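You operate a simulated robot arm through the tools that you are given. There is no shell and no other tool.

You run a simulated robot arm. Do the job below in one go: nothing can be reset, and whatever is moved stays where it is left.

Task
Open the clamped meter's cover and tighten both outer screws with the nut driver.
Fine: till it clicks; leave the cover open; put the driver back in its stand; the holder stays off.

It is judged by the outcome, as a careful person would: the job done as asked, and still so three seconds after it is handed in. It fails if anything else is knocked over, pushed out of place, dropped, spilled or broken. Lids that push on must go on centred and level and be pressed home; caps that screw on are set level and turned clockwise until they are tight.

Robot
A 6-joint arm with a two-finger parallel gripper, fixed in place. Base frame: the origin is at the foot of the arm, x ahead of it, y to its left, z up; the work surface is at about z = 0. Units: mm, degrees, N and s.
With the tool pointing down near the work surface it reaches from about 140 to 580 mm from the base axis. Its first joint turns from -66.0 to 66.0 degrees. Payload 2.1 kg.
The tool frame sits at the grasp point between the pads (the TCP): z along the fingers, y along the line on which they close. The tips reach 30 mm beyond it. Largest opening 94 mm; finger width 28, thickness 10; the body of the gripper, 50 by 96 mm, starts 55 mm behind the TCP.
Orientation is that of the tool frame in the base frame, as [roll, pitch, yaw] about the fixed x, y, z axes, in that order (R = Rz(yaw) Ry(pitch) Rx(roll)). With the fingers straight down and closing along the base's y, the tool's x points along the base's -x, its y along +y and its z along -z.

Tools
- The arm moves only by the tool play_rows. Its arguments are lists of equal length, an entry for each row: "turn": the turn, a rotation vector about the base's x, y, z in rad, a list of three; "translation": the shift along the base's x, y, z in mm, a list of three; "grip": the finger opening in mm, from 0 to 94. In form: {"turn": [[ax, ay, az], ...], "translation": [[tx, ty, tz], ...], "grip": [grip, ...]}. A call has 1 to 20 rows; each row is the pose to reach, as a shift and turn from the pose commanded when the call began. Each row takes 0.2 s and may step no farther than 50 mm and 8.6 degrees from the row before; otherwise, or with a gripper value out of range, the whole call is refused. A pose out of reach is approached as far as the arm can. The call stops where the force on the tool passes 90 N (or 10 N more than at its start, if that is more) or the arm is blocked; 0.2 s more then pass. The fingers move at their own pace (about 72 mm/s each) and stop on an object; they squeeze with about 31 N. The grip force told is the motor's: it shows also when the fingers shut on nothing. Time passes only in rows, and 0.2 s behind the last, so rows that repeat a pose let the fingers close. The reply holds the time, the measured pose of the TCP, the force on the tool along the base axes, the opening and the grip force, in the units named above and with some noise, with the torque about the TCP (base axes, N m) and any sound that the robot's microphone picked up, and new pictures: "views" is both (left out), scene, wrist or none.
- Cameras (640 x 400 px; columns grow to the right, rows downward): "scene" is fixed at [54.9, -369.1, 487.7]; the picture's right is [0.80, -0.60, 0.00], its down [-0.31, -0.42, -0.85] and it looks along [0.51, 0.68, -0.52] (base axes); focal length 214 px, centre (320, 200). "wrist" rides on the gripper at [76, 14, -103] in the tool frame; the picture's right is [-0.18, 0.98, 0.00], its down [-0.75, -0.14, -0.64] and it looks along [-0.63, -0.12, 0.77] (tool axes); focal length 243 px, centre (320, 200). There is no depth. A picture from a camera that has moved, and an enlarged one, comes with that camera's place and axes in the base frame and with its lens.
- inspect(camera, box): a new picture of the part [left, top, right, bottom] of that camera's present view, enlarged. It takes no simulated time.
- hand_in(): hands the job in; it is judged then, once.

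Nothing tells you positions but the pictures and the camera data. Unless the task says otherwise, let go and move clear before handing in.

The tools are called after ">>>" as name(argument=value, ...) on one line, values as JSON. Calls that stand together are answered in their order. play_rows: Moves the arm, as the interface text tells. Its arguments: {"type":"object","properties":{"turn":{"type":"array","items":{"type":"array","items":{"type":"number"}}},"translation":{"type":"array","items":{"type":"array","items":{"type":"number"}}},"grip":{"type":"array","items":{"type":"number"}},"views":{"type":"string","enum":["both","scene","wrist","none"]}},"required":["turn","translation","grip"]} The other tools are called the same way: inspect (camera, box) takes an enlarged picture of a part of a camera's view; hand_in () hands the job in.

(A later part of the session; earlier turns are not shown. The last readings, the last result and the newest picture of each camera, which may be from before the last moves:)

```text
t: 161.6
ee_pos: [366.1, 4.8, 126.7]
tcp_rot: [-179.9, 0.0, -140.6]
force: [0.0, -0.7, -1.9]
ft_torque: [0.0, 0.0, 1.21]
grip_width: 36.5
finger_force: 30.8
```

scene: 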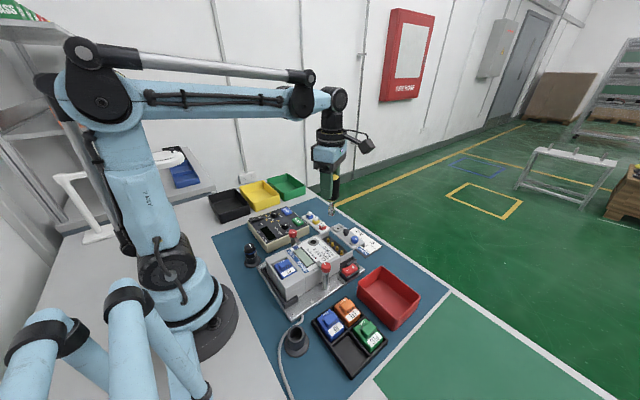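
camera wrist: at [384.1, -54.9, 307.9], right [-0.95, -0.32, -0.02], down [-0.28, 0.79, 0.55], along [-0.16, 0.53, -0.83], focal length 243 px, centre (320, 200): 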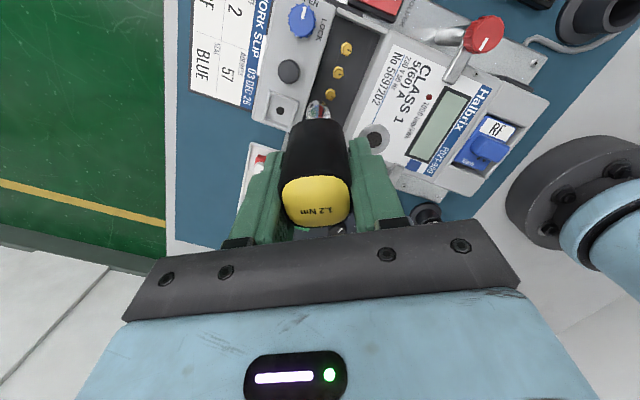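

>>> play_rows(turn=[[0, 0, -0.12], [0, 0, -0.24], [0, 0, -0.36], [0, 0, -0.48], [0, 0, -0.6], [0, 0, -0.72], [0, 0, -0.84], [0, 0, -0.96], [0, 0, -1.08], [0, 0, -1.2]], translation=[[0, 0, -0.5], [0, 0, -1], [0, 0, -1], [0, 0, -1], [0, 0, -1], [0, 0, -1], [0, 0, -1], [0, 0, -1], [0, 0, -1], [0, 0, -1]], grip=[24, 24, 24, 24, 24, 24, 24, 24, 24, 24], views="wrist")

>>> inspect(camera="wrist", box=[240, 40, 400, 240])

>>> inspect(camera="scene", box=[325, 220, 365, 260])

```text
t: 163.8
ee_pos: [363.9, 5.1, 126.8]
tcp_rot: [-179.8, 0.0, 150.6]
force: [-0.1, 0.3, 0.4]
ft_torque: [0.02, -0.03, 1.23]
grip_width: 38.4
finger_force: 30.8
camera wrist: at [305.7, 56.6, 229.1], right [0.64, 0.77, 0.0], down [0.59, -0.49, 0.64], along [0.49, -0.41, -0.77], focal length 243 px, centre (320, 200)
```

wrist: 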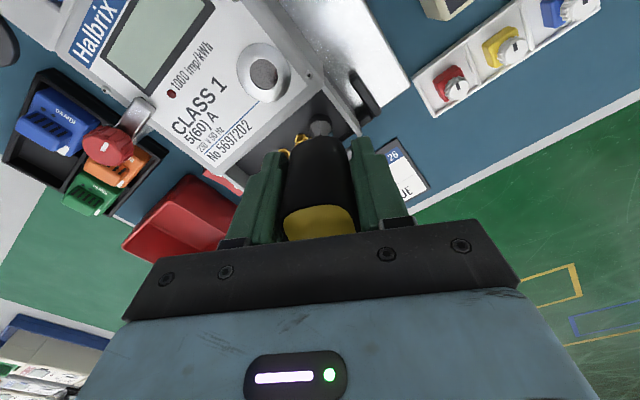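

```text
2.00 times, centred on (320, 140) of wrist
camera zoom: at [305.7, 56.6, 229.1], right [0.64, 0.77, 0.0], down [0.59, -0.49, 0.64], along [0.49, -0.41, -0.77], focal length 485 px, centre (320, 320)
```

zoom: 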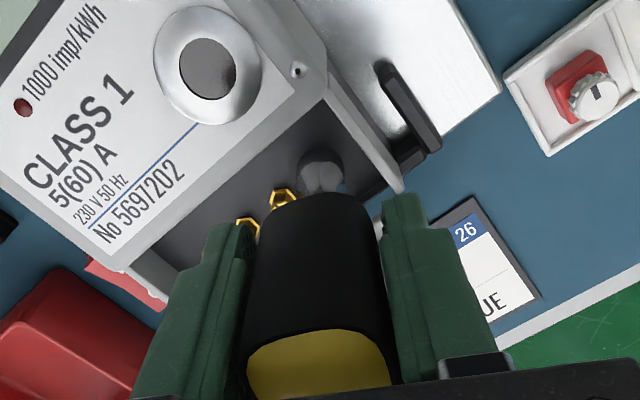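

```text
10.00 times, centred on (345, 240) of scene
camera zoom: at [54.9, -369.1, 487.7], right [0.8, -0.6, 0.0], down [-0.31, -0.42, -0.85], along [0.51, 0.68, -0.52], focal length 2145 px, centre (70, -200)
```

zoom: 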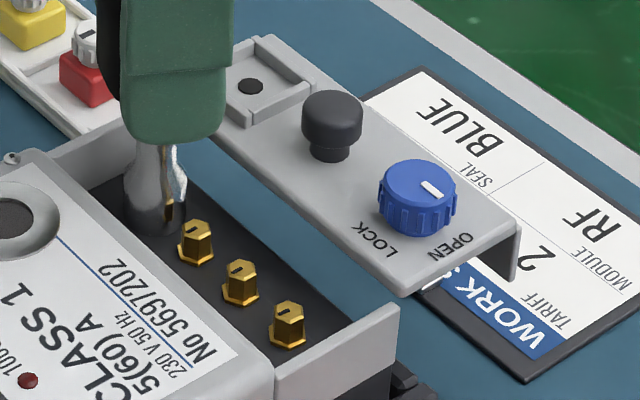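

>>> play_rows(turn=[[0, 0, 0.1], [0, 0, 0.2], [0, 0, 0.3], [0, 0, 0.3], [0, 0, 0.3], [0, 0, 0.3]], translation=[[0, 0, 0.5], [0, 0, 1], [0, 0, 1], [0, 0, 12], [0, 0, 34], [0, 0, 34]], grip=[24, 24, 24, 24, 24, 24], views="none")

>>> inspect(camera="scene", box=[335, 232, 351, 248])

>>> inspect(camera="wrist", box=[240, 60, 400, 240])

```text
t: 165.2
ee_pos: [365.3, 4.8, 161.0]
tcp_rot: [-179.9, 0.0, 167.8]
force: [0.8, -0.3, -1.3]
ft_torque: [0.01, -0.01, -0.01]
grip_width: 36.1
finger_force: 31.3
```

```text
16.00 times, centred on (343, 240) of scene
camera zoom: at [54.9, -369.1, 487.7], right [0.8, -0.6, 0.0], down [-0.31, -0.42, -0.85], along [0.51, 0.68, -0.52], focal length 3432 px, centre (-48, -440)
```

zoom: 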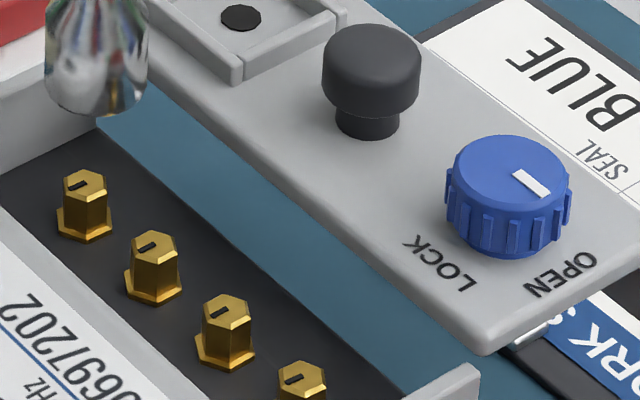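

```text
2.22 times, centred on (320, 150) of wrist
camera zoom: at [294.2, 36.4, 263.7], right [0.39, 0.92, 0.0], down [0.71, -0.3, 0.64], along [0.59, -0.25, -0.77], focal length 539 px, centre (320, 311)
```

zoom: 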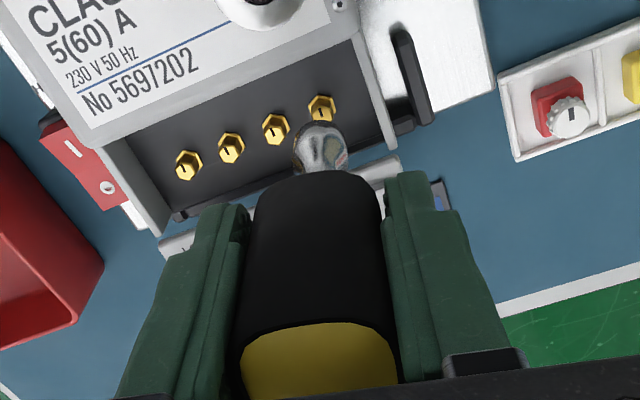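

The screw head itself did not turn at all, so it is at its stop and the extra rotation was slip (the handle seems to be turning inside the fingers at ~1.2 N·m). To deliver a bit more torque I'll seat the driver again, take a deeper grip so the palm bears on the handle top, and turn from there. First, rotating 120° in the air to a favourable finger orientation.

>>> play_rows(turn=[[0, 0, 0.131], [0, 0, 0.262], [0, 0, 0.393], [0, 0, 0.524], [0, 0, 0.655], [0, 0, 0.785], [0, 0, 0.916], [0, 0, 1.047], [0, 0, 1.178], [0, 0, 1.309], [0, 0, 1.44], [0, 0, 1.571], [0, 0, 1.702], [0, 0, 1.833], [0, 0, 1.963], [0, 0, 2.094], [0, 0, 2.094]], translation=[[0, 0, 4], [0, 0, 6], [0, 0, 6], [0, 0, 6], [0, 0, 6], [0, 0, 6], [0, 0, 6], [0, 0, 6], [0, 0, 6], [0, 0, 6], [0, 0, 6], [0, 0, 6], [0, 0, 6], [0, 0, 6], [0, 0, 6], [0, 0, 6], [0, 0, 6]], grip=[24, 24, 24, 24, 24, 24, 24, 24, 24, 24, 24, 24, 24, 24, 24, 24, 24], views="none")

>>> inspect(camera="wrist", box=[240, 60, 400, 240])

>>> inspect(camera="scene", box=[325, 215, 365, 255])

```text
t: 168.8
ee_pos: [364.8, 5.0, 165.2]
tcp_rot: [-179.9, 0.1, -72.1]
force: [-0.2, -0.3, -0.5]
ft_torque: [-0.01, -0.01, 0.01]
grip_width: 35.9
finger_force: 31.1
```

```text
2.22 times, centred on (320, 150) of wrist
camera zoom: at [374.9, -70.6, 268.8], right [-0.99, -0.13, 0.0], down [-0.1, 0.76, 0.64], along [-0.08, 0.64, -0.77], focal length 539 px, centre (320, 311)
```

zoom: 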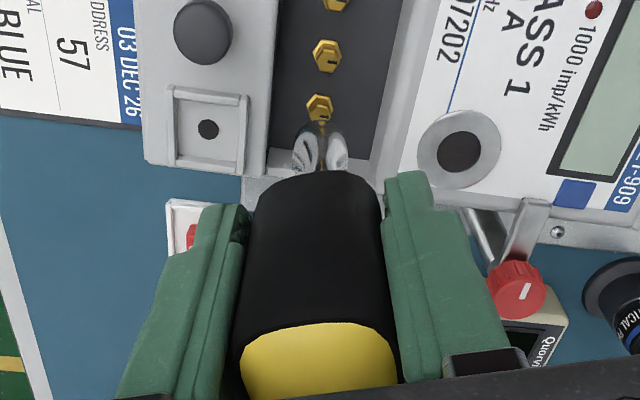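

```text
10.00 times, centred on (345, 235) of scene
camera zoom: at [54.9, -369.1, 487.7], right [0.8, -0.6, 0.0], down [-0.31, -0.42, -0.85], along [0.51, 0.68, -0.52], focal length 2145 px, centre (70, -150)
```

zoom: 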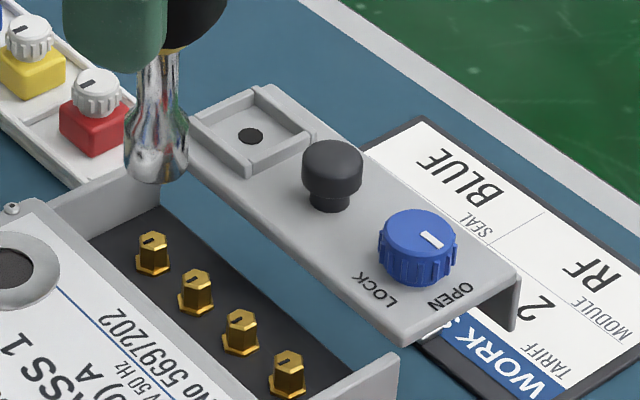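

>>> play_rows(turn=[[0, 0, 0], [0, 0, 0], [0, 0, 0], [0, 0, 0], [0, 0, 0], [0, 0, 0], [0, 0, 0], [0, 0, 0]], translation=[[-0.4, 0.3, -12], [-0.4, 0.3, -22], [-0.4, 0.3, -26], [-0.4, 0.3, -29], [-0.4, 0.3, -31], [-0.4, 0.3, -33], [-0.4, 0.3, -35], [-0.4, 0.3, -35]], grip=[24, 24, 24, 24, 24, 24, 24, 24], views="none")

>>> inspect(camera="scene", box=[333, 228, 353, 248])

```text
t: 170.6
ee_pos: [364.0, 5.9, 131.6]
tcp_rot: [-179.9, -0.1, -72.2]
force: [-0.2, 0.5, -1.1]
ft_torque: [0.02, 0.0, 0.03]
grip_width: 36.1
finger_force: 30.8
```

```text
16.00 times, centred on (343, 238) of scene
camera zoom: at [54.9, -369.1, 487.7], right [0.8, -0.6, 0.0], down [-0.31, -0.42, -0.85], along [0.51, 0.68, -0.52], focal length 3432 px, centre (-48, -408)
```

zoom: 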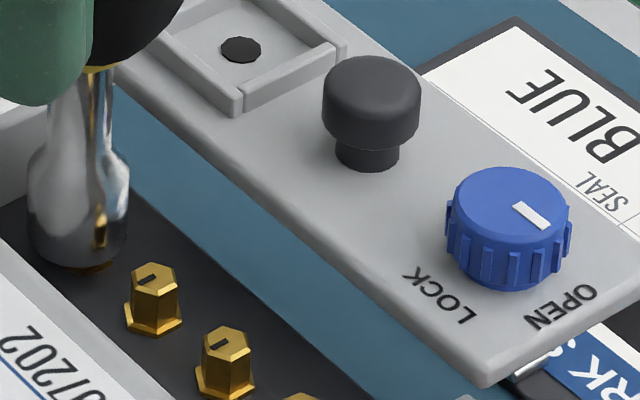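

>>> play_rows(turn=[[0, 0, 0], [0, 0, 0], [0, 0, 0], [0, 0, 0]], translation=[[0.8, -0.5, -1], [0.8, -0.5, -2.5], [0.8, -0.5, -4], [0.8, -0.5, -4]], grip=[24, 24, 24, 24], views="none")

```text
t: 171.6
ee_pos: [366.6, 4.7, 128.1]
tcp_rot: [-179.9, 0.0, -72.3]
force: [0.1, -0.7, -1.3]
ft_torque: [0.04, -0.01, 0.02]
grip_width: 35.8
finger_force: 30.9
```

>>> play_rows(turn=[[0, 0, 0], [0, 0, 0], [0, 0, 0]], translation=[[0, 0, -0.8], [0, 0, -1.5], [0, 0, -1.5]], grip=[24, 24, 24], views="none")

```text
t: 172.4
ee_pos: [366.6, 4.6, 125.8]
tcp_rot: [-179.9, 0.0, -72.3]
force: [-1.5, -0.5, 42.3]
ft_torque: [-0.03, 0.13, -0.02]
grip_width: 36.5
finger_force: 30.7
```

>>> play_rows(turn=[[0, 0, 0], [0, 0, 0], [0, 0, 0], [0, 0, 0]], translation=[[0, 0, 0.9], [0, 0, 0.9], [0, 0, 0.9], [0, 0, 14]], grip=[24, 44, 52, 56], views="none")

>>> inspect(camera="wrist", box=[240, 60, 400, 240])

>>> inspect(camera="scene", box=[310, 170, 370, 255])

```text
t: 173.4
ee_pos: [366.0, 5.0, 139.4]
tcp_rot: [-179.9, 0.1, -72.2]
force: [-0.2, 1.1, 0.3]
ft_torque: [-0.01, 0.04, -0.05]
grip_width: 55.9
finger_force: 0.2
```

```text
2.22 times, centred on (320, 150) of wrist
camera zoom: at [375.3, -70.0, 242.2], right [-0.99, -0.12, 0.0], down [-0.1, 0.76, 0.64], along [-0.08, 0.64, -0.77], focal length 539 px, centre (320, 311)
```

zoom: 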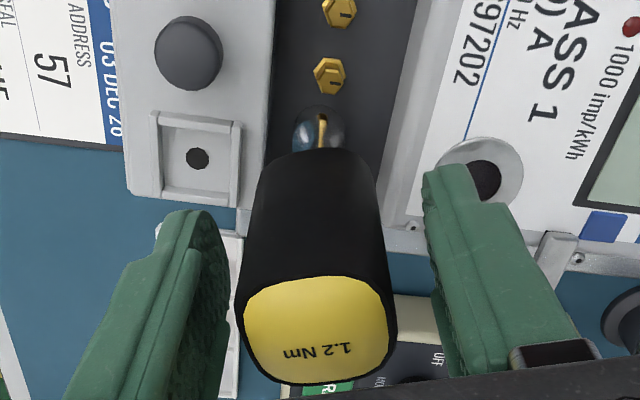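

```text
4.71 times, centred on (340, 212) of scene
camera zoom: at [54.9, -369.1, 487.7], right [0.8, -0.6, 0.0], down [-0.31, -0.42, -0.85], along [0.51, 0.68, -0.52], focal length 1009 px, centre (226, 141)
```

zoom: 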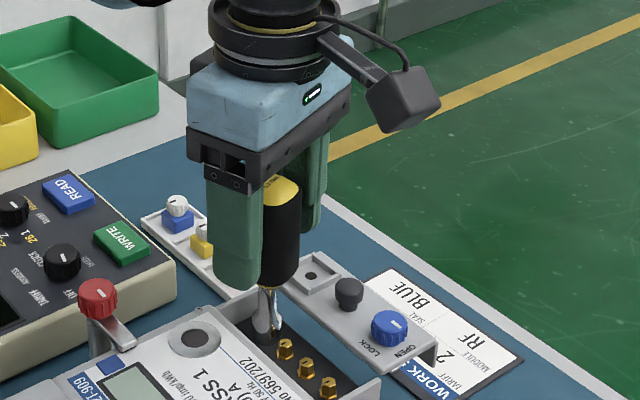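

The label shows the handle never slipped in the fingers, so the slipping was in the driver's own clutch. I'll re-grip deeper with the fingers turned 90° so the palm can press firmly on the handle, then make a final firm turn on this screw.

>>> play_rows(turn=[[0, 0, -0.131], [0, 0, -0.262], [0, 0, -0.393], [0, 0, -0.524], [0, 0, -0.655], [0, 0, -0.785], [0, 0, -0.916], [0, 0, -1.047], [0, 0, -1.178], [0, 0, -1.309], [0, 0, -1.44], [0, 0, -1.571], [0, 0, -1.571]], translation=[[0, 0, 0], [0, 0, 0], [0, 0, 0], [0, 0, 0], [0, 0, 0], [0, 0, 0], [0, 0, 0], [0, 0, 0], [0, 0, 0], [0, 0, 0], [0, 0, 0], [0, 0, 0], [0, 0, 0]], grip=[62, 62, 62, 62, 62, 62, 62, 62, 62, 62, 62, 62, 62], views="none")

>>> inspect(camera="wrist", box=[240, 60, 400, 240])

>>> inspect(camera="scene", box=[310, 170, 370, 255])

```text
t: 176.2
ee_pos: [364.6, 4.5, 139.4]
tcp_rot: [-179.8, 0.0, -162.3]
force: [0.3, 0.3, 0.0]
ft_torque: [0.03, 0.0, -0.02]
grip_width: 62.1
finger_force: 0.1
```

```text
2.22 times, centred on (320, 150) of wrist
camera zoom: at [288.4, -3.2, 242.2], right [-0.12, 0.99, 0.0], down [0.76, 0.09, 0.64], along [0.64, 0.08, -0.77], focal length 539 px, centre (320, 311)
```

zoom: 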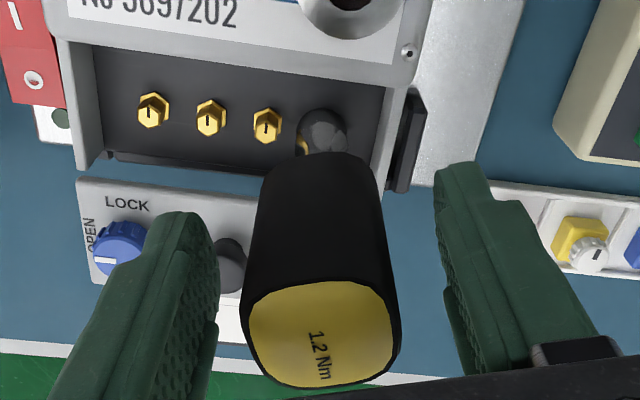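

```text
4.71 times, centred on (340, 212) of scene
camera zoom: at [54.9, -369.1, 487.7], right [0.8, -0.6, 0.0], down [-0.31, -0.42, -0.85], along [0.51, 0.68, -0.52], focal length 1009 px, centre (226, 141)
```

zoom: 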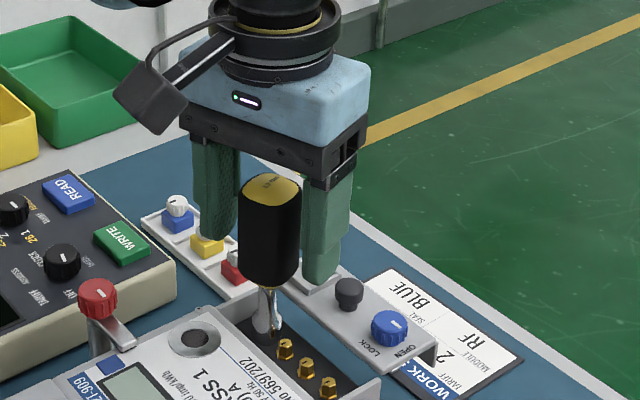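

>>> inspect(camera="wrist", box=[230, 90, 320, 140])

```text
7.11 times, centred on (275, 115) of wrist
camera zoom: at [288.4, -3.2, 242.2], right [-0.12, 0.99, 0.0], down [0.76, 0.09, 0.64], along [0.64, 0.08, -0.77], focal length 1725 px, centre (640, 804)
```

zoom: 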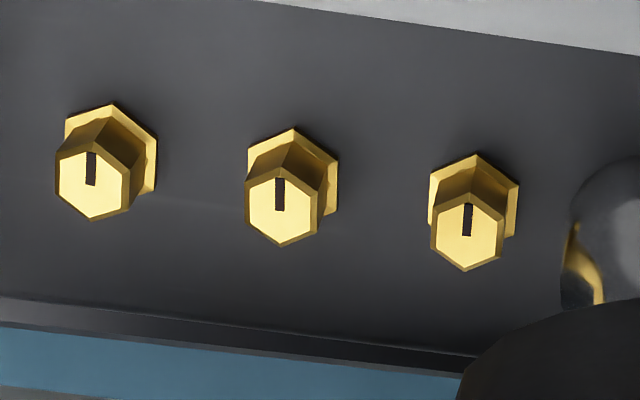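

>>> play_rows(turn=[[0, 0, 0], [0, 0, 0], [0, 0, 0], [0, 0, 0]], translation=[[0, 0, -5], [0, 0, -14], [0, 0, -22], [0, 0, -27]], grip=[56, 50, 46, 44], views="none")

>>> inspect(camera="scene", box=[310, 190, 370, 265])

>>> inspect(camera="wrist", box=[240, 60, 400, 240])

```text
t: 177.2
ee_pos: [365.8, 4.1, 112.8]
tcp_rot: [-179.9, 0.0, -162.2]
force: [0.1, -0.2, -0.1]
ft_torque: [0.0, 0.0, -0.03]
grip_width: 44.2
finger_force: 0.1
```

```text
5.33 times, centred on (340, 228) of scene
camera zoom: at [54.9, -369.1, 487.7], right [0.8, -0.6, 0.0], down [-0.31, -0.42, -0.85], along [0.51, 0.68, -0.52], focal length 1144 px, centre (213, 53)
```

zoom: 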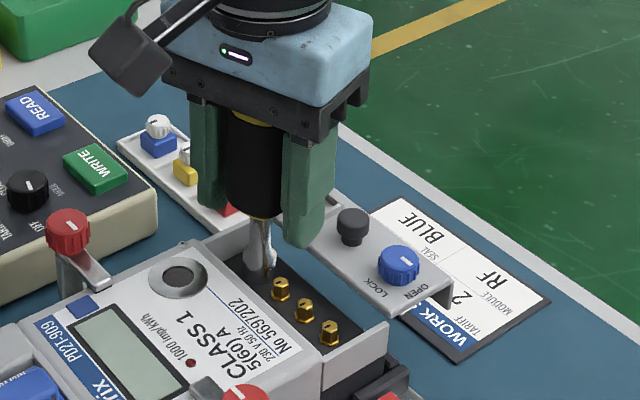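

```text
2.22 times, centred on (320, 150) of wrist
camera zoom: at [288.6, -2.9, 216.0], right [-0.12, 0.99, 0.0], down [0.76, 0.1, 0.64], along [0.64, 0.08, -0.77], focal length 539 px, centre (320, 311)
```

zoom: 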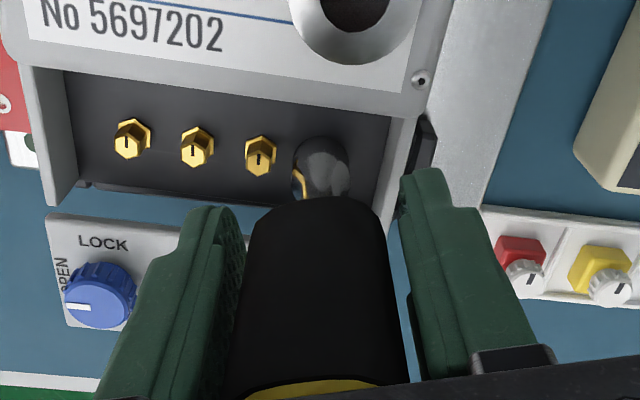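

>>> play_rows(turn=[[0, 0, 0], [0, 0, 0], [0, 0, 0], [0, 0, 0]], translation=[[0, 0, -2], [0, 0, -4], [0, 0, -6], [0, 0, -6]], grip=[42, 42, 42, 42], views="none")

>>> play_rows(turn=[[0, 0, 0], [0, 0, 0], [0, 0, 0]], translation=[[0, 0, -1], [0, 0, -2], [0, 0, -2]], grip=[42, 42, 42], views="none")

>>> inspect(camera="scene", box=[310, 190, 370, 265])

```text
t: 178.2
ee_pos: [364.3, 5.1, 107.2]
tcp_rot: [-179.9, 0.0, -162.2]
force: [0.3, 0.9, 0.5]
ft_torque: [-0.01, -0.01, -0.03]
grip_width: 42.0
finger_force: 0.1
```

```text
t: 179.0
ee_pos: [364.5, 5.3, 104.6]
tcp_rot: [-179.8, 0.1, -162.2]
force: [2.0, 2.2, 36.8]
ft_torque: [0.02, -0.04, 0.0]
grip_width: 42.1
finger_force: 0.1
```

```text
5.33 times, centred on (340, 228) of scene
camera zoom: at [54.8, -369.1, 487.7], right [0.8, -0.6, 0.0], down [-0.31, -0.42, -0.85], along [0.51, 0.68, -0.52], focal length 1144 px, centre (213, 53)
```

zoom: 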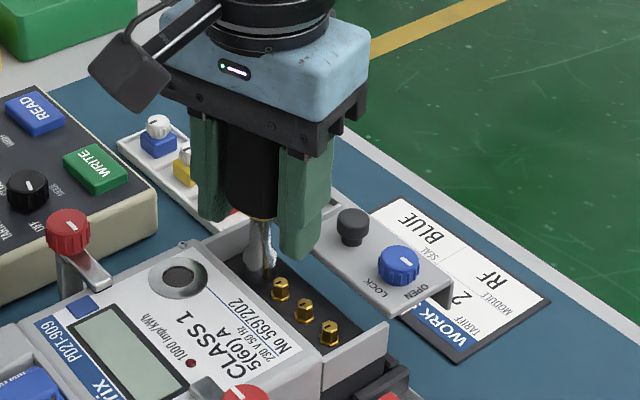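

The palm now rests on the handle top (37 N, centred). I'll close the fingers and turn firmly clockwise.

>>> play_rows(turn=[[0, 0, 0], [0, 0, 0], [0, 0, 0], [0, 0, -0.05], [0, 0, -0.1], [0, 0, -0.15], [0, 0, -0.2]], translation=[[0, 0, 0], [0, 0, 0], [0, 0, -0.3], [0, 0, -0.5], [0, 0, -0.5], [0, 0, -0.5], [0, 0, -0.5]], grip=[30, 24, 24, 24, 24, 24, 24], views="none")

```text
t: 180.6
ee_pos: [364.8, 4.9, 105.0]
tcp_rot: [-179.8, 0.0, -173.8]
force: [-2.7, -5.0, 44.6]
ft_torque: [-0.06, 0.19, 0.83]
grip_width: 36.1
finger_force: 31.1
```

>>> play_rows(turn=[[0, 0, -0.05], [0, 0, -0.1], [0, 0, -0.15], [0, 0, -0.2]], translation=[[0, 0, -0.2], [0, 0, -0.3], [0, 0, -0.3], [0, 0, -0.3]], grip=[24, 24, 24, 24], views="none")

```text
t: 181.6
ee_pos: [365.7, 5.9, 105.2]
tcp_rot: [180.0, 0.0, 174.9]
force: [-7.0, 4.5, 65.1]
ft_torque: [0.06, 0.14, 1.31]
grip_width: 36.3
finger_force: 30.3
```

>>> play_rows(turn=[[0, 0, -0.05], [0, 0, -0.1], [0, 0, -0.15], [0, 0, -0.2]], translation=[[0, 0, 0], [0, 0, 0], [0, 0, 0], [0, 0, 0]], grip=[24, 24, 24, 24], views="none")

```text
t: 182.6
ee_pos: [366.0, 4.6, 105.7]
tcp_rot: [-180.0, 0.1, 163.4]
force: [-0.9, 3.1, 61.8]
ft_torque: [0.12, -0.07, 1.37]
grip_width: 36.4
finger_force: 31.0
```

Torque went to 1.37 N·m including the axial friction, with the screw solidly at its stop and the clutch slipping, so this screw is fully tight. I'll unload, re-grip higher on the handle, and lift off.

>>> play_rows(turn=[[0, 0, 0.1], [0, 0, 0.2], [0, 0, 0.3], [0, 0, 0.3], [0, 0, 0.3], [0, 0, 0.3], [0, 0, 0.3], [0, 0, 0.3], [0, 0, 0.3]], translation=[[0, 0, 0.8], [0, 0, 1.5], [0, 0, 2], [0, 0, 2], [0, 0, 2], [0, 0, 10], [0, 0, 20], [0, 0, 29], [0, 0, 29]], grip=[24, 24, 24, 40, 44, 44, 44, 44, 44], views="none")

>>> inspect(camera="wrist", box=[240, 60, 400, 240])

>>> inspect(camera="scene", box=[310, 170, 370, 255])

```text
t: 184.6
ee_pos: [366.1, 4.0, 134.0]
tcp_rot: [-179.8, 0.1, -179.4]
force: [-0.7, -0.5, 0.7]
ft_torque: [0.01, -0.02, -0.01]
grip_width: 43.9
finger_force: 0.0
```

```text
2.22 times, centred on (320, 150) of wrist
camera zoom: at [289.5, 19.7, 237.1], right [0.17, 0.98, 0.0], down [0.75, -0.13, 0.64], along [0.63, -0.11, -0.77], focal length 539 px, centre (320, 311)
```

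zoom: 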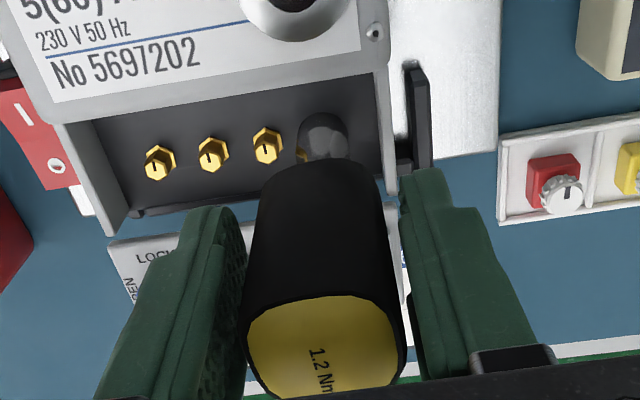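

```text
4.71 times, centred on (340, 212) of scene
camera zoom: at [54.9, -369.1, 487.7], right [0.8, -0.6, 0.0], down [-0.31, -0.42, -0.85], along [0.51, 0.68, -0.52], focal length 1009 px, centre (226, 141)
```

zoom: 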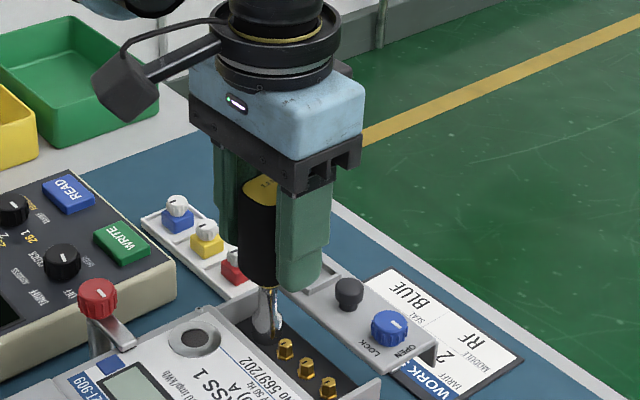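

>>> play_rows(turn=[[0, 0, 0], [0, 0, 0], [0, 0, 0], [0, 0, 0], [0, 0, 0], [0, 0, 0]], translation=[[0, 0, 0], [0, 0, 0], [0, 0, 0], [0, 0, 10], [0, 0, 34], [0, 0, 34]], grip=[34, 24, 24, 24, 24, 24], views="none")

>>> inspect(camera="wrist", box=[240, 70, 340, 130])

>>> inspect(camera="scene", box=[310, 170, 370, 255])

```text
t: 186.0
ee_pos: [366.8, 6.2, 168.0]
tcp_rot: [-179.9, 0.0, -179.4]
force: [0.9, -0.2, -1.6]
ft_torque: [0.02, 0.02, 0.01]
grip_width: 36.1
finger_force: 30.7
```

```text
6.40 times, centred on (290, 100) of wrist
camera zoom: at [290.2, 21.5, 270.6], right [0.17, 0.98, 0.0], down [0.75, -0.13, 0.64], along [0.63, -0.11, -0.77], focal length 1553 px, centre (512, 840)
```

zoom: 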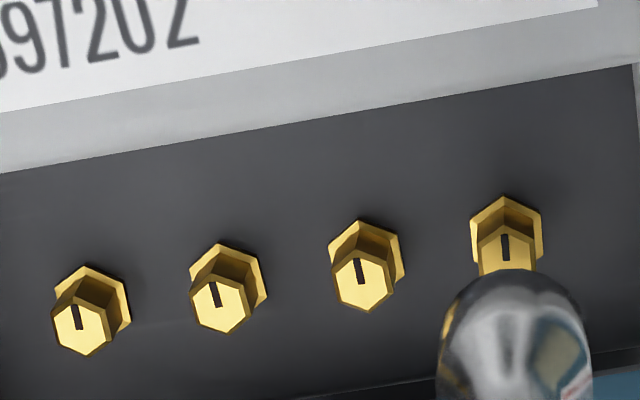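

```text
4.71 times, centred on (340, 212) of scene
camera zoom: at [54.9, -369.1, 487.7], right [0.8, -0.6, 0.0], down [-0.31, -0.42, -0.85], along [0.51, 0.68, -0.52], focal length 1009 px, centre (226, 141)
```

zoom: 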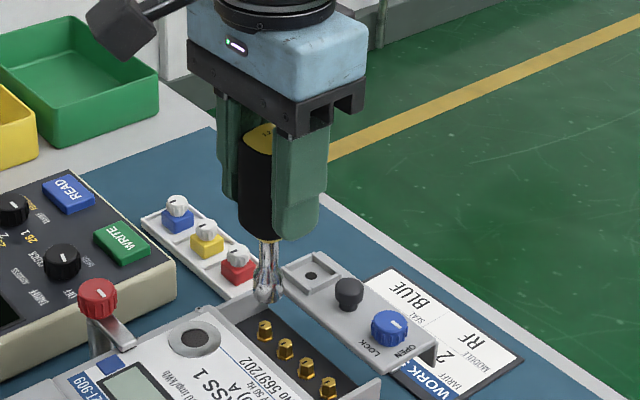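

Both outer screws now sit slightly past the inner ones' alignment, firmly at the driver's torque limit. Next I'll carry the driver back to its stand at a safe height.

>>> play_rows(turn=[[0, 0, 0], [0, 0, 0], [0, 0, 0], [0, 0, 0], [0, 0, 0], [0, 0, 0], [0, 0, 0], [0, 0, 0], [0, 0, 0], [0, 0, 0], [0, 0, 0]], translation=[[0, 0, 30], [0, 0, 60], [0, 0, 82], [-31, -24, 82], [-62, -47, 82], [-93, -71, 82], [-124, -95, 82], [-155, -119, 82], [-186, -142, 82], [-214, -166, 82], [-214, -166, 82]], grip=[24, 24, 24, 24, 24, 24, 24, 24, 24, 24, 24], views="both")

>>> inspect(camera="wrist", box=[260, 40, 380, 160])

>>> inspect(camera="scene", box=[260, 230, 350, 370])

```text
t: 188.4
ee_pos: [153.7, -159.4, 247.7]
tcp_rot: [-179.8, 0.0, -179.3]
force: [0.1, 0.7, -1.3]
ft_torque: [0.0, 0.0, 0.03]
grip_width: 35.9
finger_force: 31.5
camera wrist: at [77.0, -145.0, 351.8], right [0.17, 0.98, 0.0], down [0.76, -0.13, 0.64], along [0.63, -0.11, -0.77], focal length 243 px, centre (320, 200)
```

scene: 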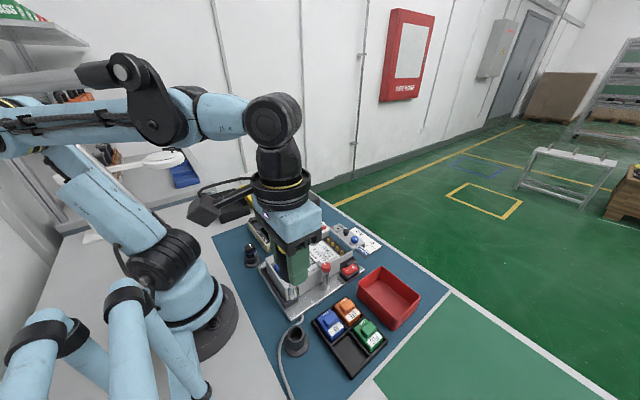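
wrist: 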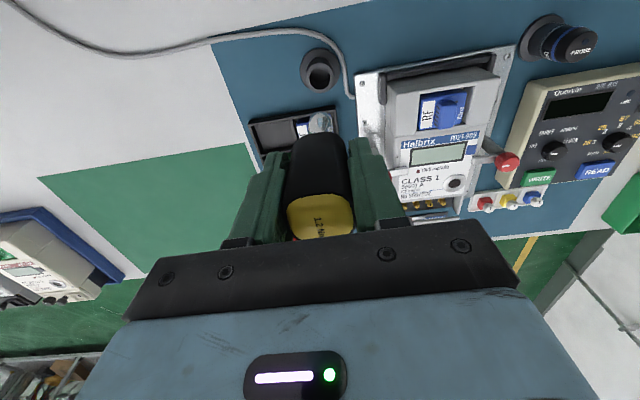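

```text
3.33 times, centred on (320, 100) of wrist
camera zoom: at [77.0, -145.0, 351.8], right [0.17, 0.98, 0.0], down [0.76, -0.13, 0.64], along [0.63, -0.11, -0.77], focal length 809 px, centre (320, 533)
```

zoom: 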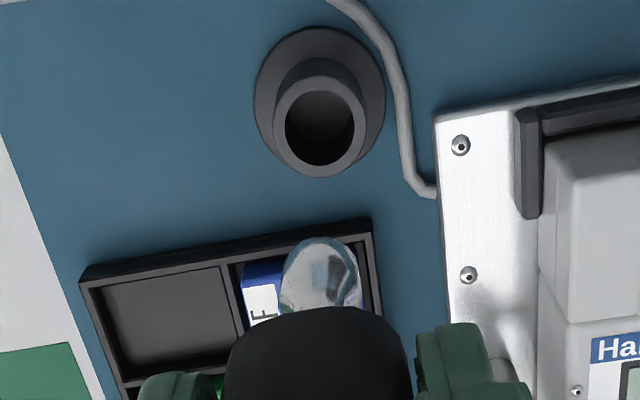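

```text
2.86 times, centred on (305, 300) of scene
camera zoom: at [54.9, -369.1, 487.7], right [0.8, -0.6, 0.0], down [-0.31, -0.42, -0.85], along [0.51, 0.68, -0.52], focal length 613 px, centre (363, -86)
```

zoom: 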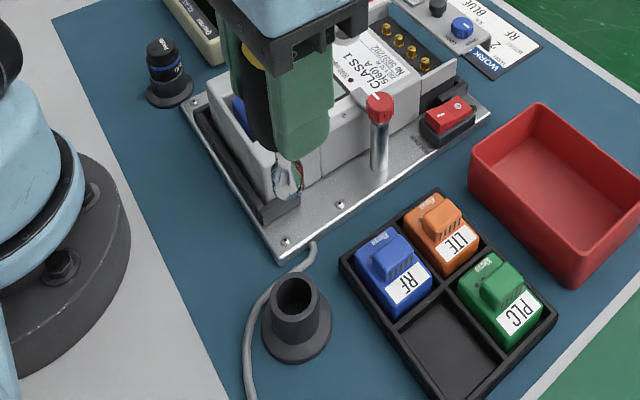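

>>> play_rows(turn=[[0, 0, 0], [0, 0, 0], [0, 0, 0], [0, 0, 0]], translation=[[-1, 0.3, -40], [-1, 0.3, -75], [-1, 0.3, -98], [-1, 0.3, -98]], grip=[24, 24, 24, 24], views="none")

>>> inspect(camera="wrist", box=[260, 60, 380, 160])

>>> inspect(camera="scene", box=[265, 280, 335, 360])

```text
t: 189.4
ee_pos: [150.4, -159.8, 150.2]
tcp_rot: [-179.9, 0.0, -179.4]
force: [0.2, -0.7, -0.8]
ft_torque: [-0.01, 0.01, -0.05]
grip_width: 35.9
finger_force: 31.1
```

```text
4.00 times, centred on (320, 110) of wrist
camera zoom: at [74.1, -143.6, 254.2], right [0.17, 0.98, 0.0], down [0.75, -0.13, 0.64], along [0.63, -0.11, -0.77], focal length 970 px, centre (320, 560)
```

zoom: 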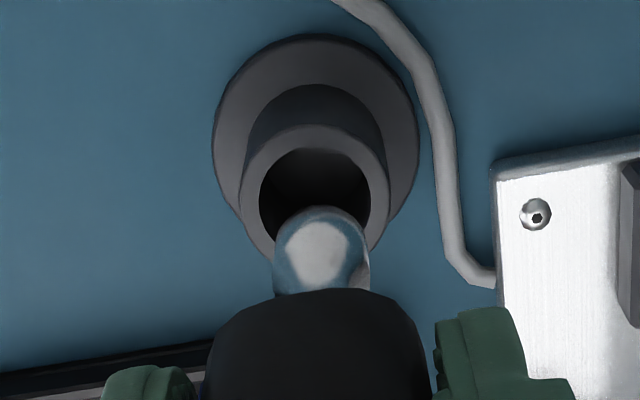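

```text
5.00 times, centred on (300, 320) of scene
camera zoom: at [54.9, -369.1, 487.7], right [0.8, -0.6, 0.0], down [-0.31, -0.42, -0.85], along [0.51, 0.68, -0.52], focal length 1072 px, centre (420, -400)
```

zoom: 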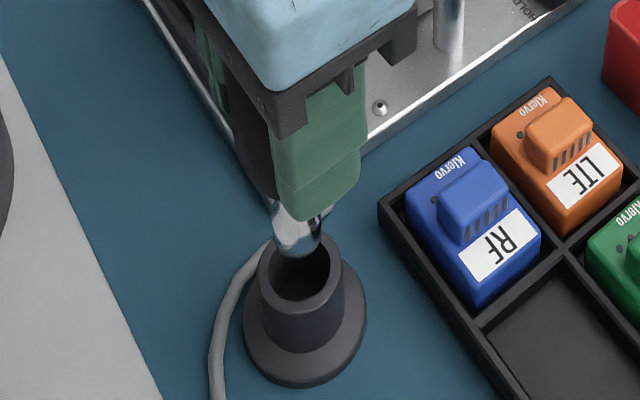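

The socket tip is right above the stand's hole (about 3 mm of clearance all round). I'll correct by a millimetre and lower it in gently.

>>> play_rows(turn=[[0, 0, 0], [0, 0, 0], [0, 0, 0], [0, 0, 0], [0, 0, 0]], translation=[[0.4, -1.1, -5], [0.4, -1.1, -12], [0.4, -1.1, -19], [0.4, -1.1, -25], [0.4, -1.1, -25]], grip=[24, 24, 24, 24, 24], views="none")

>>> inspect(camera="wrist", box=[260, 60, 380, 160])

>>> inspect(camera="scene", box=[265, 280, 335, 360])

```text
t: 190.6
ee_pos: [150.9, -162.3, 126.2]
tcp_rot: [-179.9, 0.0, -179.5]
force: [-1.0, 0.8, -2.5]
ft_torque: [0.03, 0.1, -0.02]
grip_width: 35.7
finger_force: 31.6
```

```text
4.00 times, centred on (320, 110) of wrist
camera zoom: at [74.0, -146.4, 228.8], right [0.17, 0.98, 0.0], down [0.76, -0.13, 0.64], along [0.63, -0.11, -0.77], focal length 970 px, centre (320, 560)
```

zoom: 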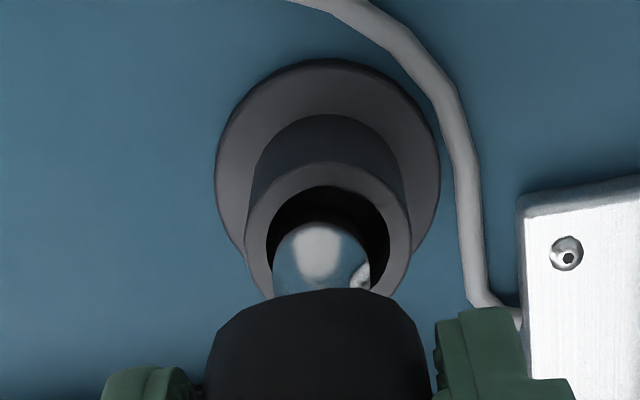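

```text
5.00 times, centred on (300, 320) of scene
camera zoom: at [54.9, -369.1, 487.7], right [0.8, -0.6, 0.0], down [-0.31, -0.42, -0.85], along [0.51, 0.68, -0.52], focal length 1072 px, centre (420, -400)
```

zoom: 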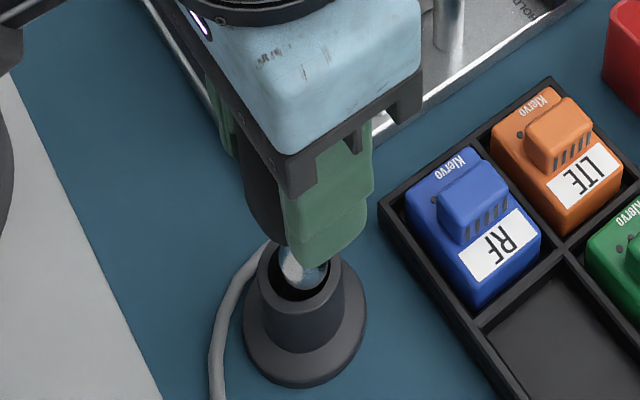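

>>> play_rows(turn=[[0, 0, 0], [0, 0, 0], [0, 0, 0], [0, 0, 0], [0, 0, 0]], translation=[[-1.2, 1, 0], [-1.2, 1, -4], [-1.2, 1, -9], [-1.2, 1, -14], [-1.2, 1, -14]], grip=[24, 24, 24, 24, 24], views="none")

>>> inspect(camera="wrist", box=[260, 60, 380, 160])

>>> inspect(camera="scene", box=[265, 280, 335, 360])

```text
t: 191.8
ee_pos: [148.2, -161.6, 112.2]
tcp_rot: [-179.9, 0.0, -179.4]
force: [0.0, -0.2, -2.1]
ft_torque: [-0.01, -0.02, -0.03]
grip_width: 36.2
finger_force: 31.1
```

```text
4.00 times, centred on (320, 110) of wrist
camera zoom: at [72.8, -145.3, 214.7], right [0.17, 0.98, 0.0], down [0.75, -0.13, 0.64], along [0.63, -0.11, -0.77], focal length 970 px, centre (320, 560)
```

zoom: 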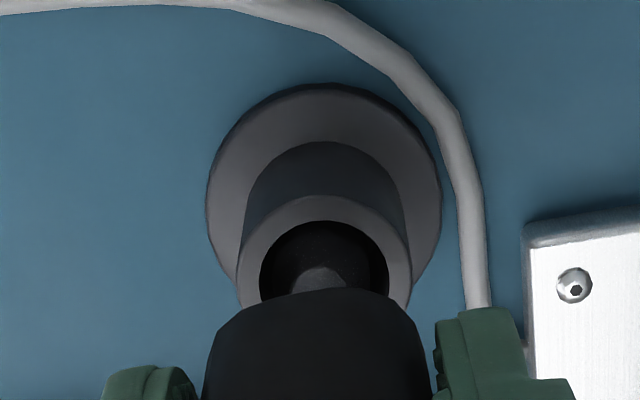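

```text
5.00 times, centred on (300, 320) of scene
camera zoom: at [54.9, -369.1, 487.7], right [0.8, -0.6, 0.0], down [-0.31, -0.42, -0.85], along [0.51, 0.68, -0.52], focal length 1072 px, centre (420, -400)
```

zoom: 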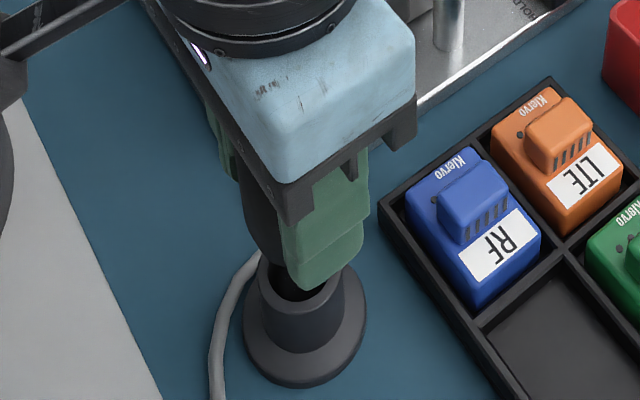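

>>> play_rows(turn=[[0, 0, 0], [0, 0, 0], [0, 0, 0], [0, 0, 0]], translation=[[0, 0, -4], [0, 0, -8], [0, 0, -11], [0, 0, -11]], grip=[24, 24, 24, 24], views="none")

>>> play_rows(turn=[[0, 0, 0], [0, 0, 0], [0, 0, 0]], translation=[[0, 0, -1], [0, 0, -2], [0, 0, -2]], grip=[24, 24, 24], views="none")

>>> inspect(camera="scene", box=[265, 280, 335, 360])

```text
t: 192.8
ee_pos: [150.1, -161.2, 101.4]
tcp_rot: [-180.0, 0.0, -179.3]
force: [0.5, 0.8, -0.8]
ft_torque: [0.02, 0.0, -0.02]
grip_width: 35.8
finger_force: 30.7
```

```text
t: 193.6
ee_pos: [150.1, -160.0, 99.8]
tcp_rot: [-179.8, 0.0, -179.4]
force: [0.7, -0.2, -2.0]
ft_torque: [-0.02, -0.03, -0.01]
grip_width: 35.9
finger_force: 31.5
```

```text
5.00 times, centred on (300, 320) of scene
camera zoom: at [54.9, -369.1, 487.7], right [0.8, -0.6, 0.0], down [-0.31, -0.42, -0.85], along [0.51, 0.68, -0.52], focal length 1072 px, centre (420, -400)
```

zoom: 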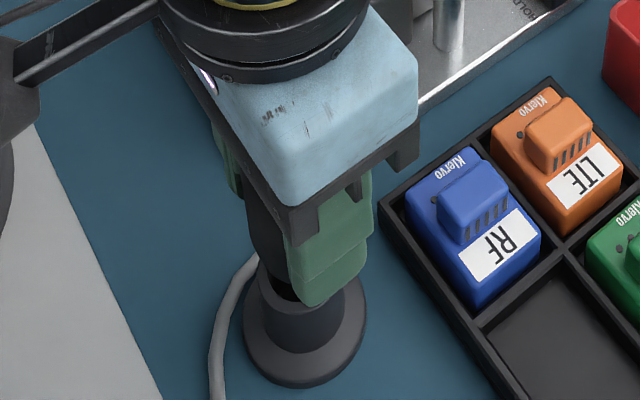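

>>> play_rows(turn=[[0, 0, 0], [0, 0, 0], [0, 0, 0]], translation=[[0, 0, -0.8], [0, 0, -1.5], [0, 0, -1.5]], grip=[24, 24, 24], views="none")

```text
t: 194.4
ee_pos: [150.8, -160.1, 98.4]
tcp_rot: [-179.8, 0.0, -179.4]
force: [-6.4, 3.3, 40.5]
ft_torque: [0.13, 0.22, 0.06]
grip_width: 36.0
finger_force: 31.0
```

The driver is fully seated in the stand (same height as at the start). I'll relieve the push, open the fingers and rise straight up.

>>> play_rows(turn=[[0, 0, 0], [0, 0, 0], [0, 0, 0], [0, 0, 0], [0, 0, 0]], translation=[[0, 0, 0.8], [0, 0, 0.8], [0, 0, 0.8], [0, 0, 0.8], [0, 0, 0.8]], grip=[24, 40, 56, 64, 64], views="wrist")

>>> inspect(camera="wrist", box=[220, 60, 420, 240])

>>> inspect(camera="scene", box=[265, 270, 335, 360])

```text
t: 195.6
ee_pos: [150.9, -160.9, 98.0]
tcp_rot: [-179.9, 0.0, -179.5]
force: [0.1, -0.2, -0.8]
ft_torque: [0.02, 0.02, 0.0]
grip_width: 64.2
finger_force: 0.1
camera wrist: at [73.9, -144.9, 200.4], right [0.17, 0.98, 0.0], down [0.75, -0.13, 0.64], along [0.63, -0.11, -0.77], focal length 243 px, centre (320, 200)
```

wrist: 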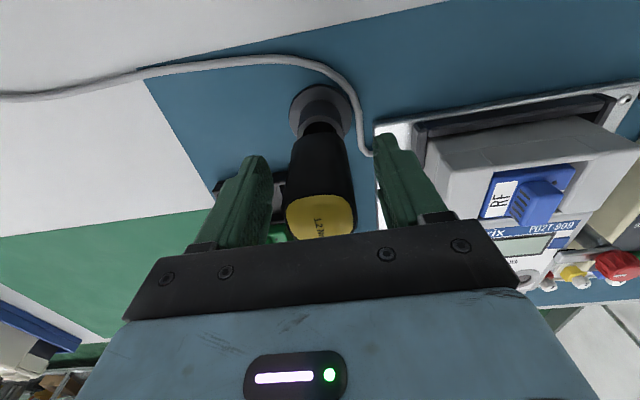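

```text
2.22 times, centred on (320, 150) of wrist
camera zoom: at [73.9, -144.9, 200.4], right [0.17, 0.98, 0.0], down [0.75, -0.13, 0.64], along [0.63, -0.11, -0.77], focal length 539 px, centre (320, 311)
```

zoom: 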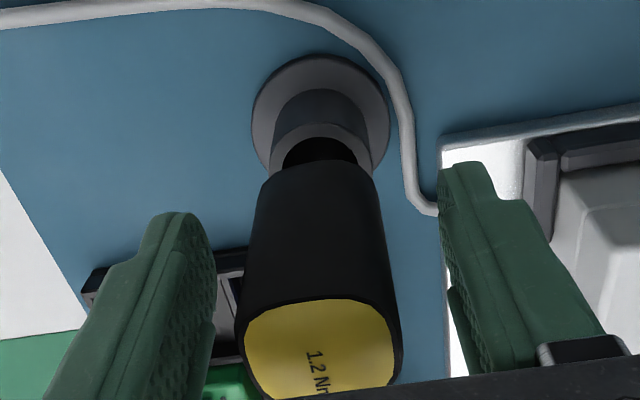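

```text
4.44 times, centred on (300, 315) of scene
camera zoom: at [54.9, -369.1, 487.7], right [0.8, -0.6, 0.0], down [-0.31, -0.42, -0.85], along [0.51, 0.68, -0.52], focal length 953 px, centre (409, -311)
```

zoom: 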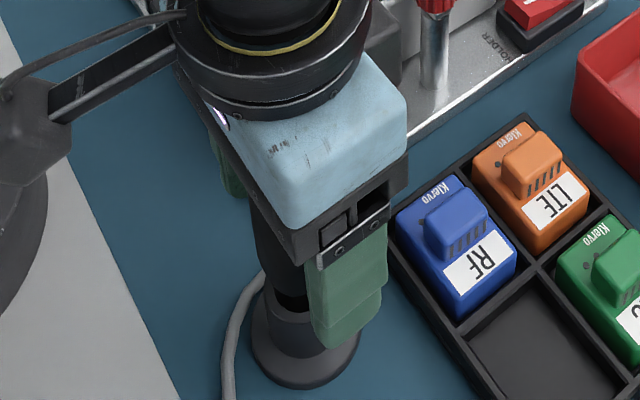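

The driver stands in its stand on its own. I'll rise straight up clear of it and look over the whole scene.

>>> play_rows(turn=[[0, 0, 0], [0, 0, 0], [0, 0, 0], [0, 0, 0], [0, 0, 0], [0, 0, 0], [0, 0, 0], [0, 0, 0], [0, 0, 0]], translation=[[0, 0, 10], [0, 0, 30], [0, 0, 60], [0, 0, 100], [0, 0, 140], [0, 0, 180], [15, 10, 215], [30, 18, 245], [30, 18, 245]], grip=[64, 64, 64, 70, 80, 90, 90, 90, 90], views="both")

>>> inspect(camera="scene", box=[220, 180, 420, 380])

>>> inspect(camera="scene", box=[250, 220, 370, 310])

>>> inspect(camera="scene", box=[260, 290, 330, 370])

```text
t: 197.6
ee_pos: [178.3, -143.8, 344.2]
tcp_rot: [-179.9, 0.0, -179.5]
force: [0.3, -0.4, 0.8]
ft_torque: [0.04, -0.02, 0.0]
grip_width: 89.9
finger_force: 0.1
camera wrist: at [102.7, -128.1, 446.8], right [0.17, 0.98, 0.0], down [0.75, -0.13, 0.64], along [0.63, -0.11, -0.77], focal length 243 px, centre (320, 200)
```

scene: 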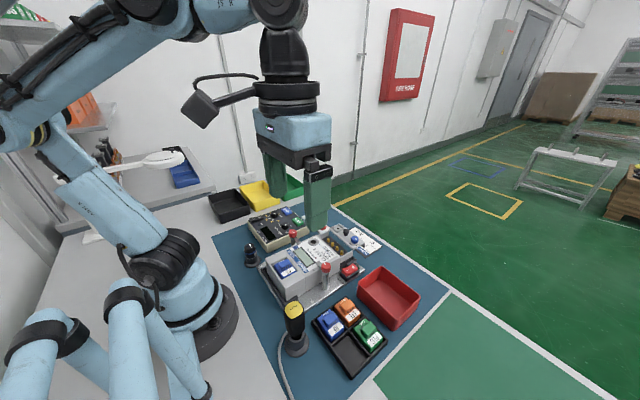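
wrist: 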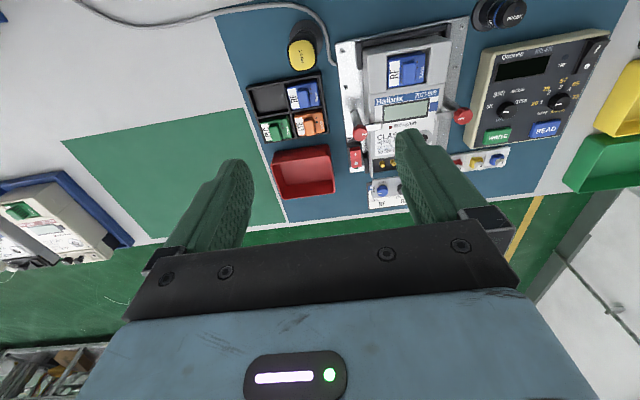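

```text
2.00 times, centred on (320, 280) of scene
camera zoom: at [54.9, -369.1, 487.7], right [0.8, -0.6, 0.0], down [-0.31, -0.42, -0.85], along [0.51, 0.68, -0.52], focal length 429 px, centre (320, 40)
```

zoom: 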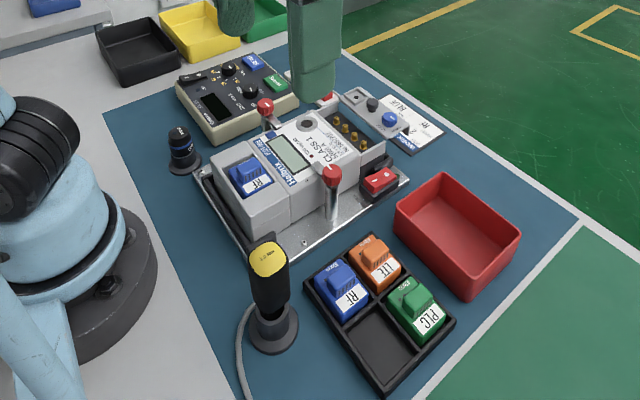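

```text
4.44 times, centred on (310, 265) of scene
camera zoom: at [54.9, -369.1, 487.7], right [0.8, -0.6, 0.0], down [-0.31, -0.42, -0.85], along [0.51, 0.68, -0.52], focal length 953 px, centre (364, -89)
```

zoom: 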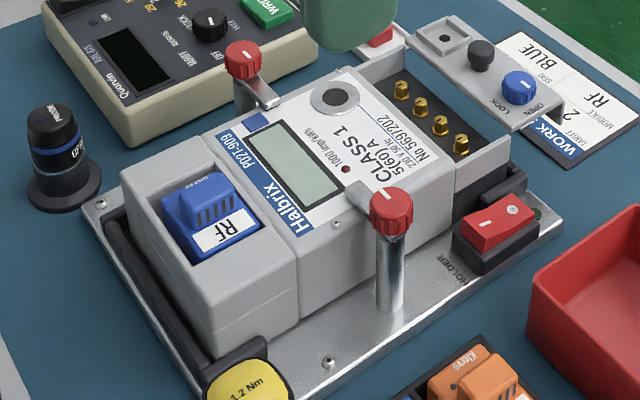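

```text
5.00 times, centred on (295, 330) of scene
camera zoom: at [54.9, -369.1, 487.7], right [0.8, -0.6, 0.0], down [-0.31, -0.42, -0.85], along [0.51, 0.68, -0.52], focal length 1072 px, centre (445, -450)
```

zoom: 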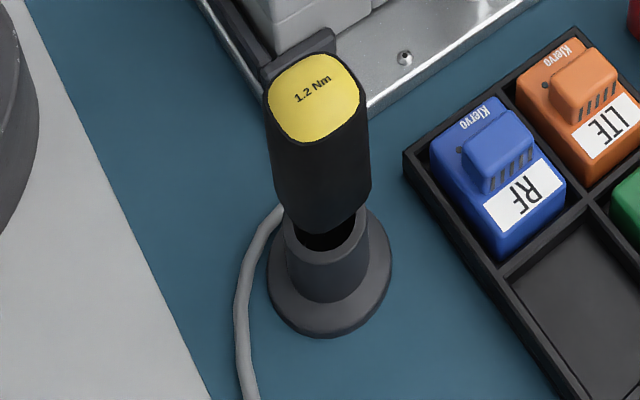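

The final state looks right: cover slid fully open with its latch at OPEN, both outer screws run down slightly past the inner ones, driver back upright in its stand, holder switch still off, and nothing else disturbed. The microphone never reported a click, although the driver slipped at about 1.2 N·m on both screws. I'll zoom in once more on the screws and switch before handing in.

>>> inspect(camera="scene", box=[330, 225, 380, 285])

```text
6.67 times, centred on (355, 255) of scene
camera zoom: at [54.9, -369.1, 487.7], right [0.8, -0.6, 0.0], down [-0.31, -0.42, -0.85], along [0.51, 0.68, -0.52], focal length 1430 px, centre (87, -167)
```

zoom: 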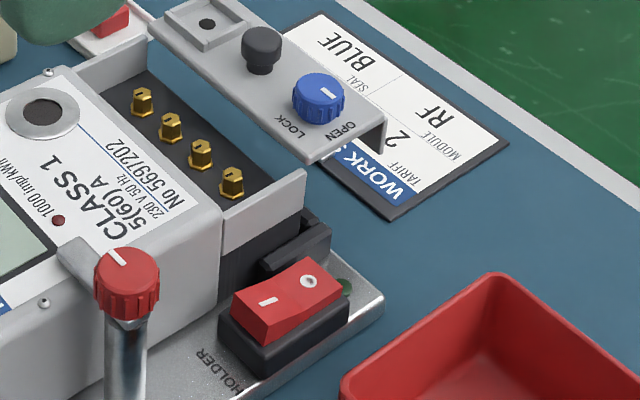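

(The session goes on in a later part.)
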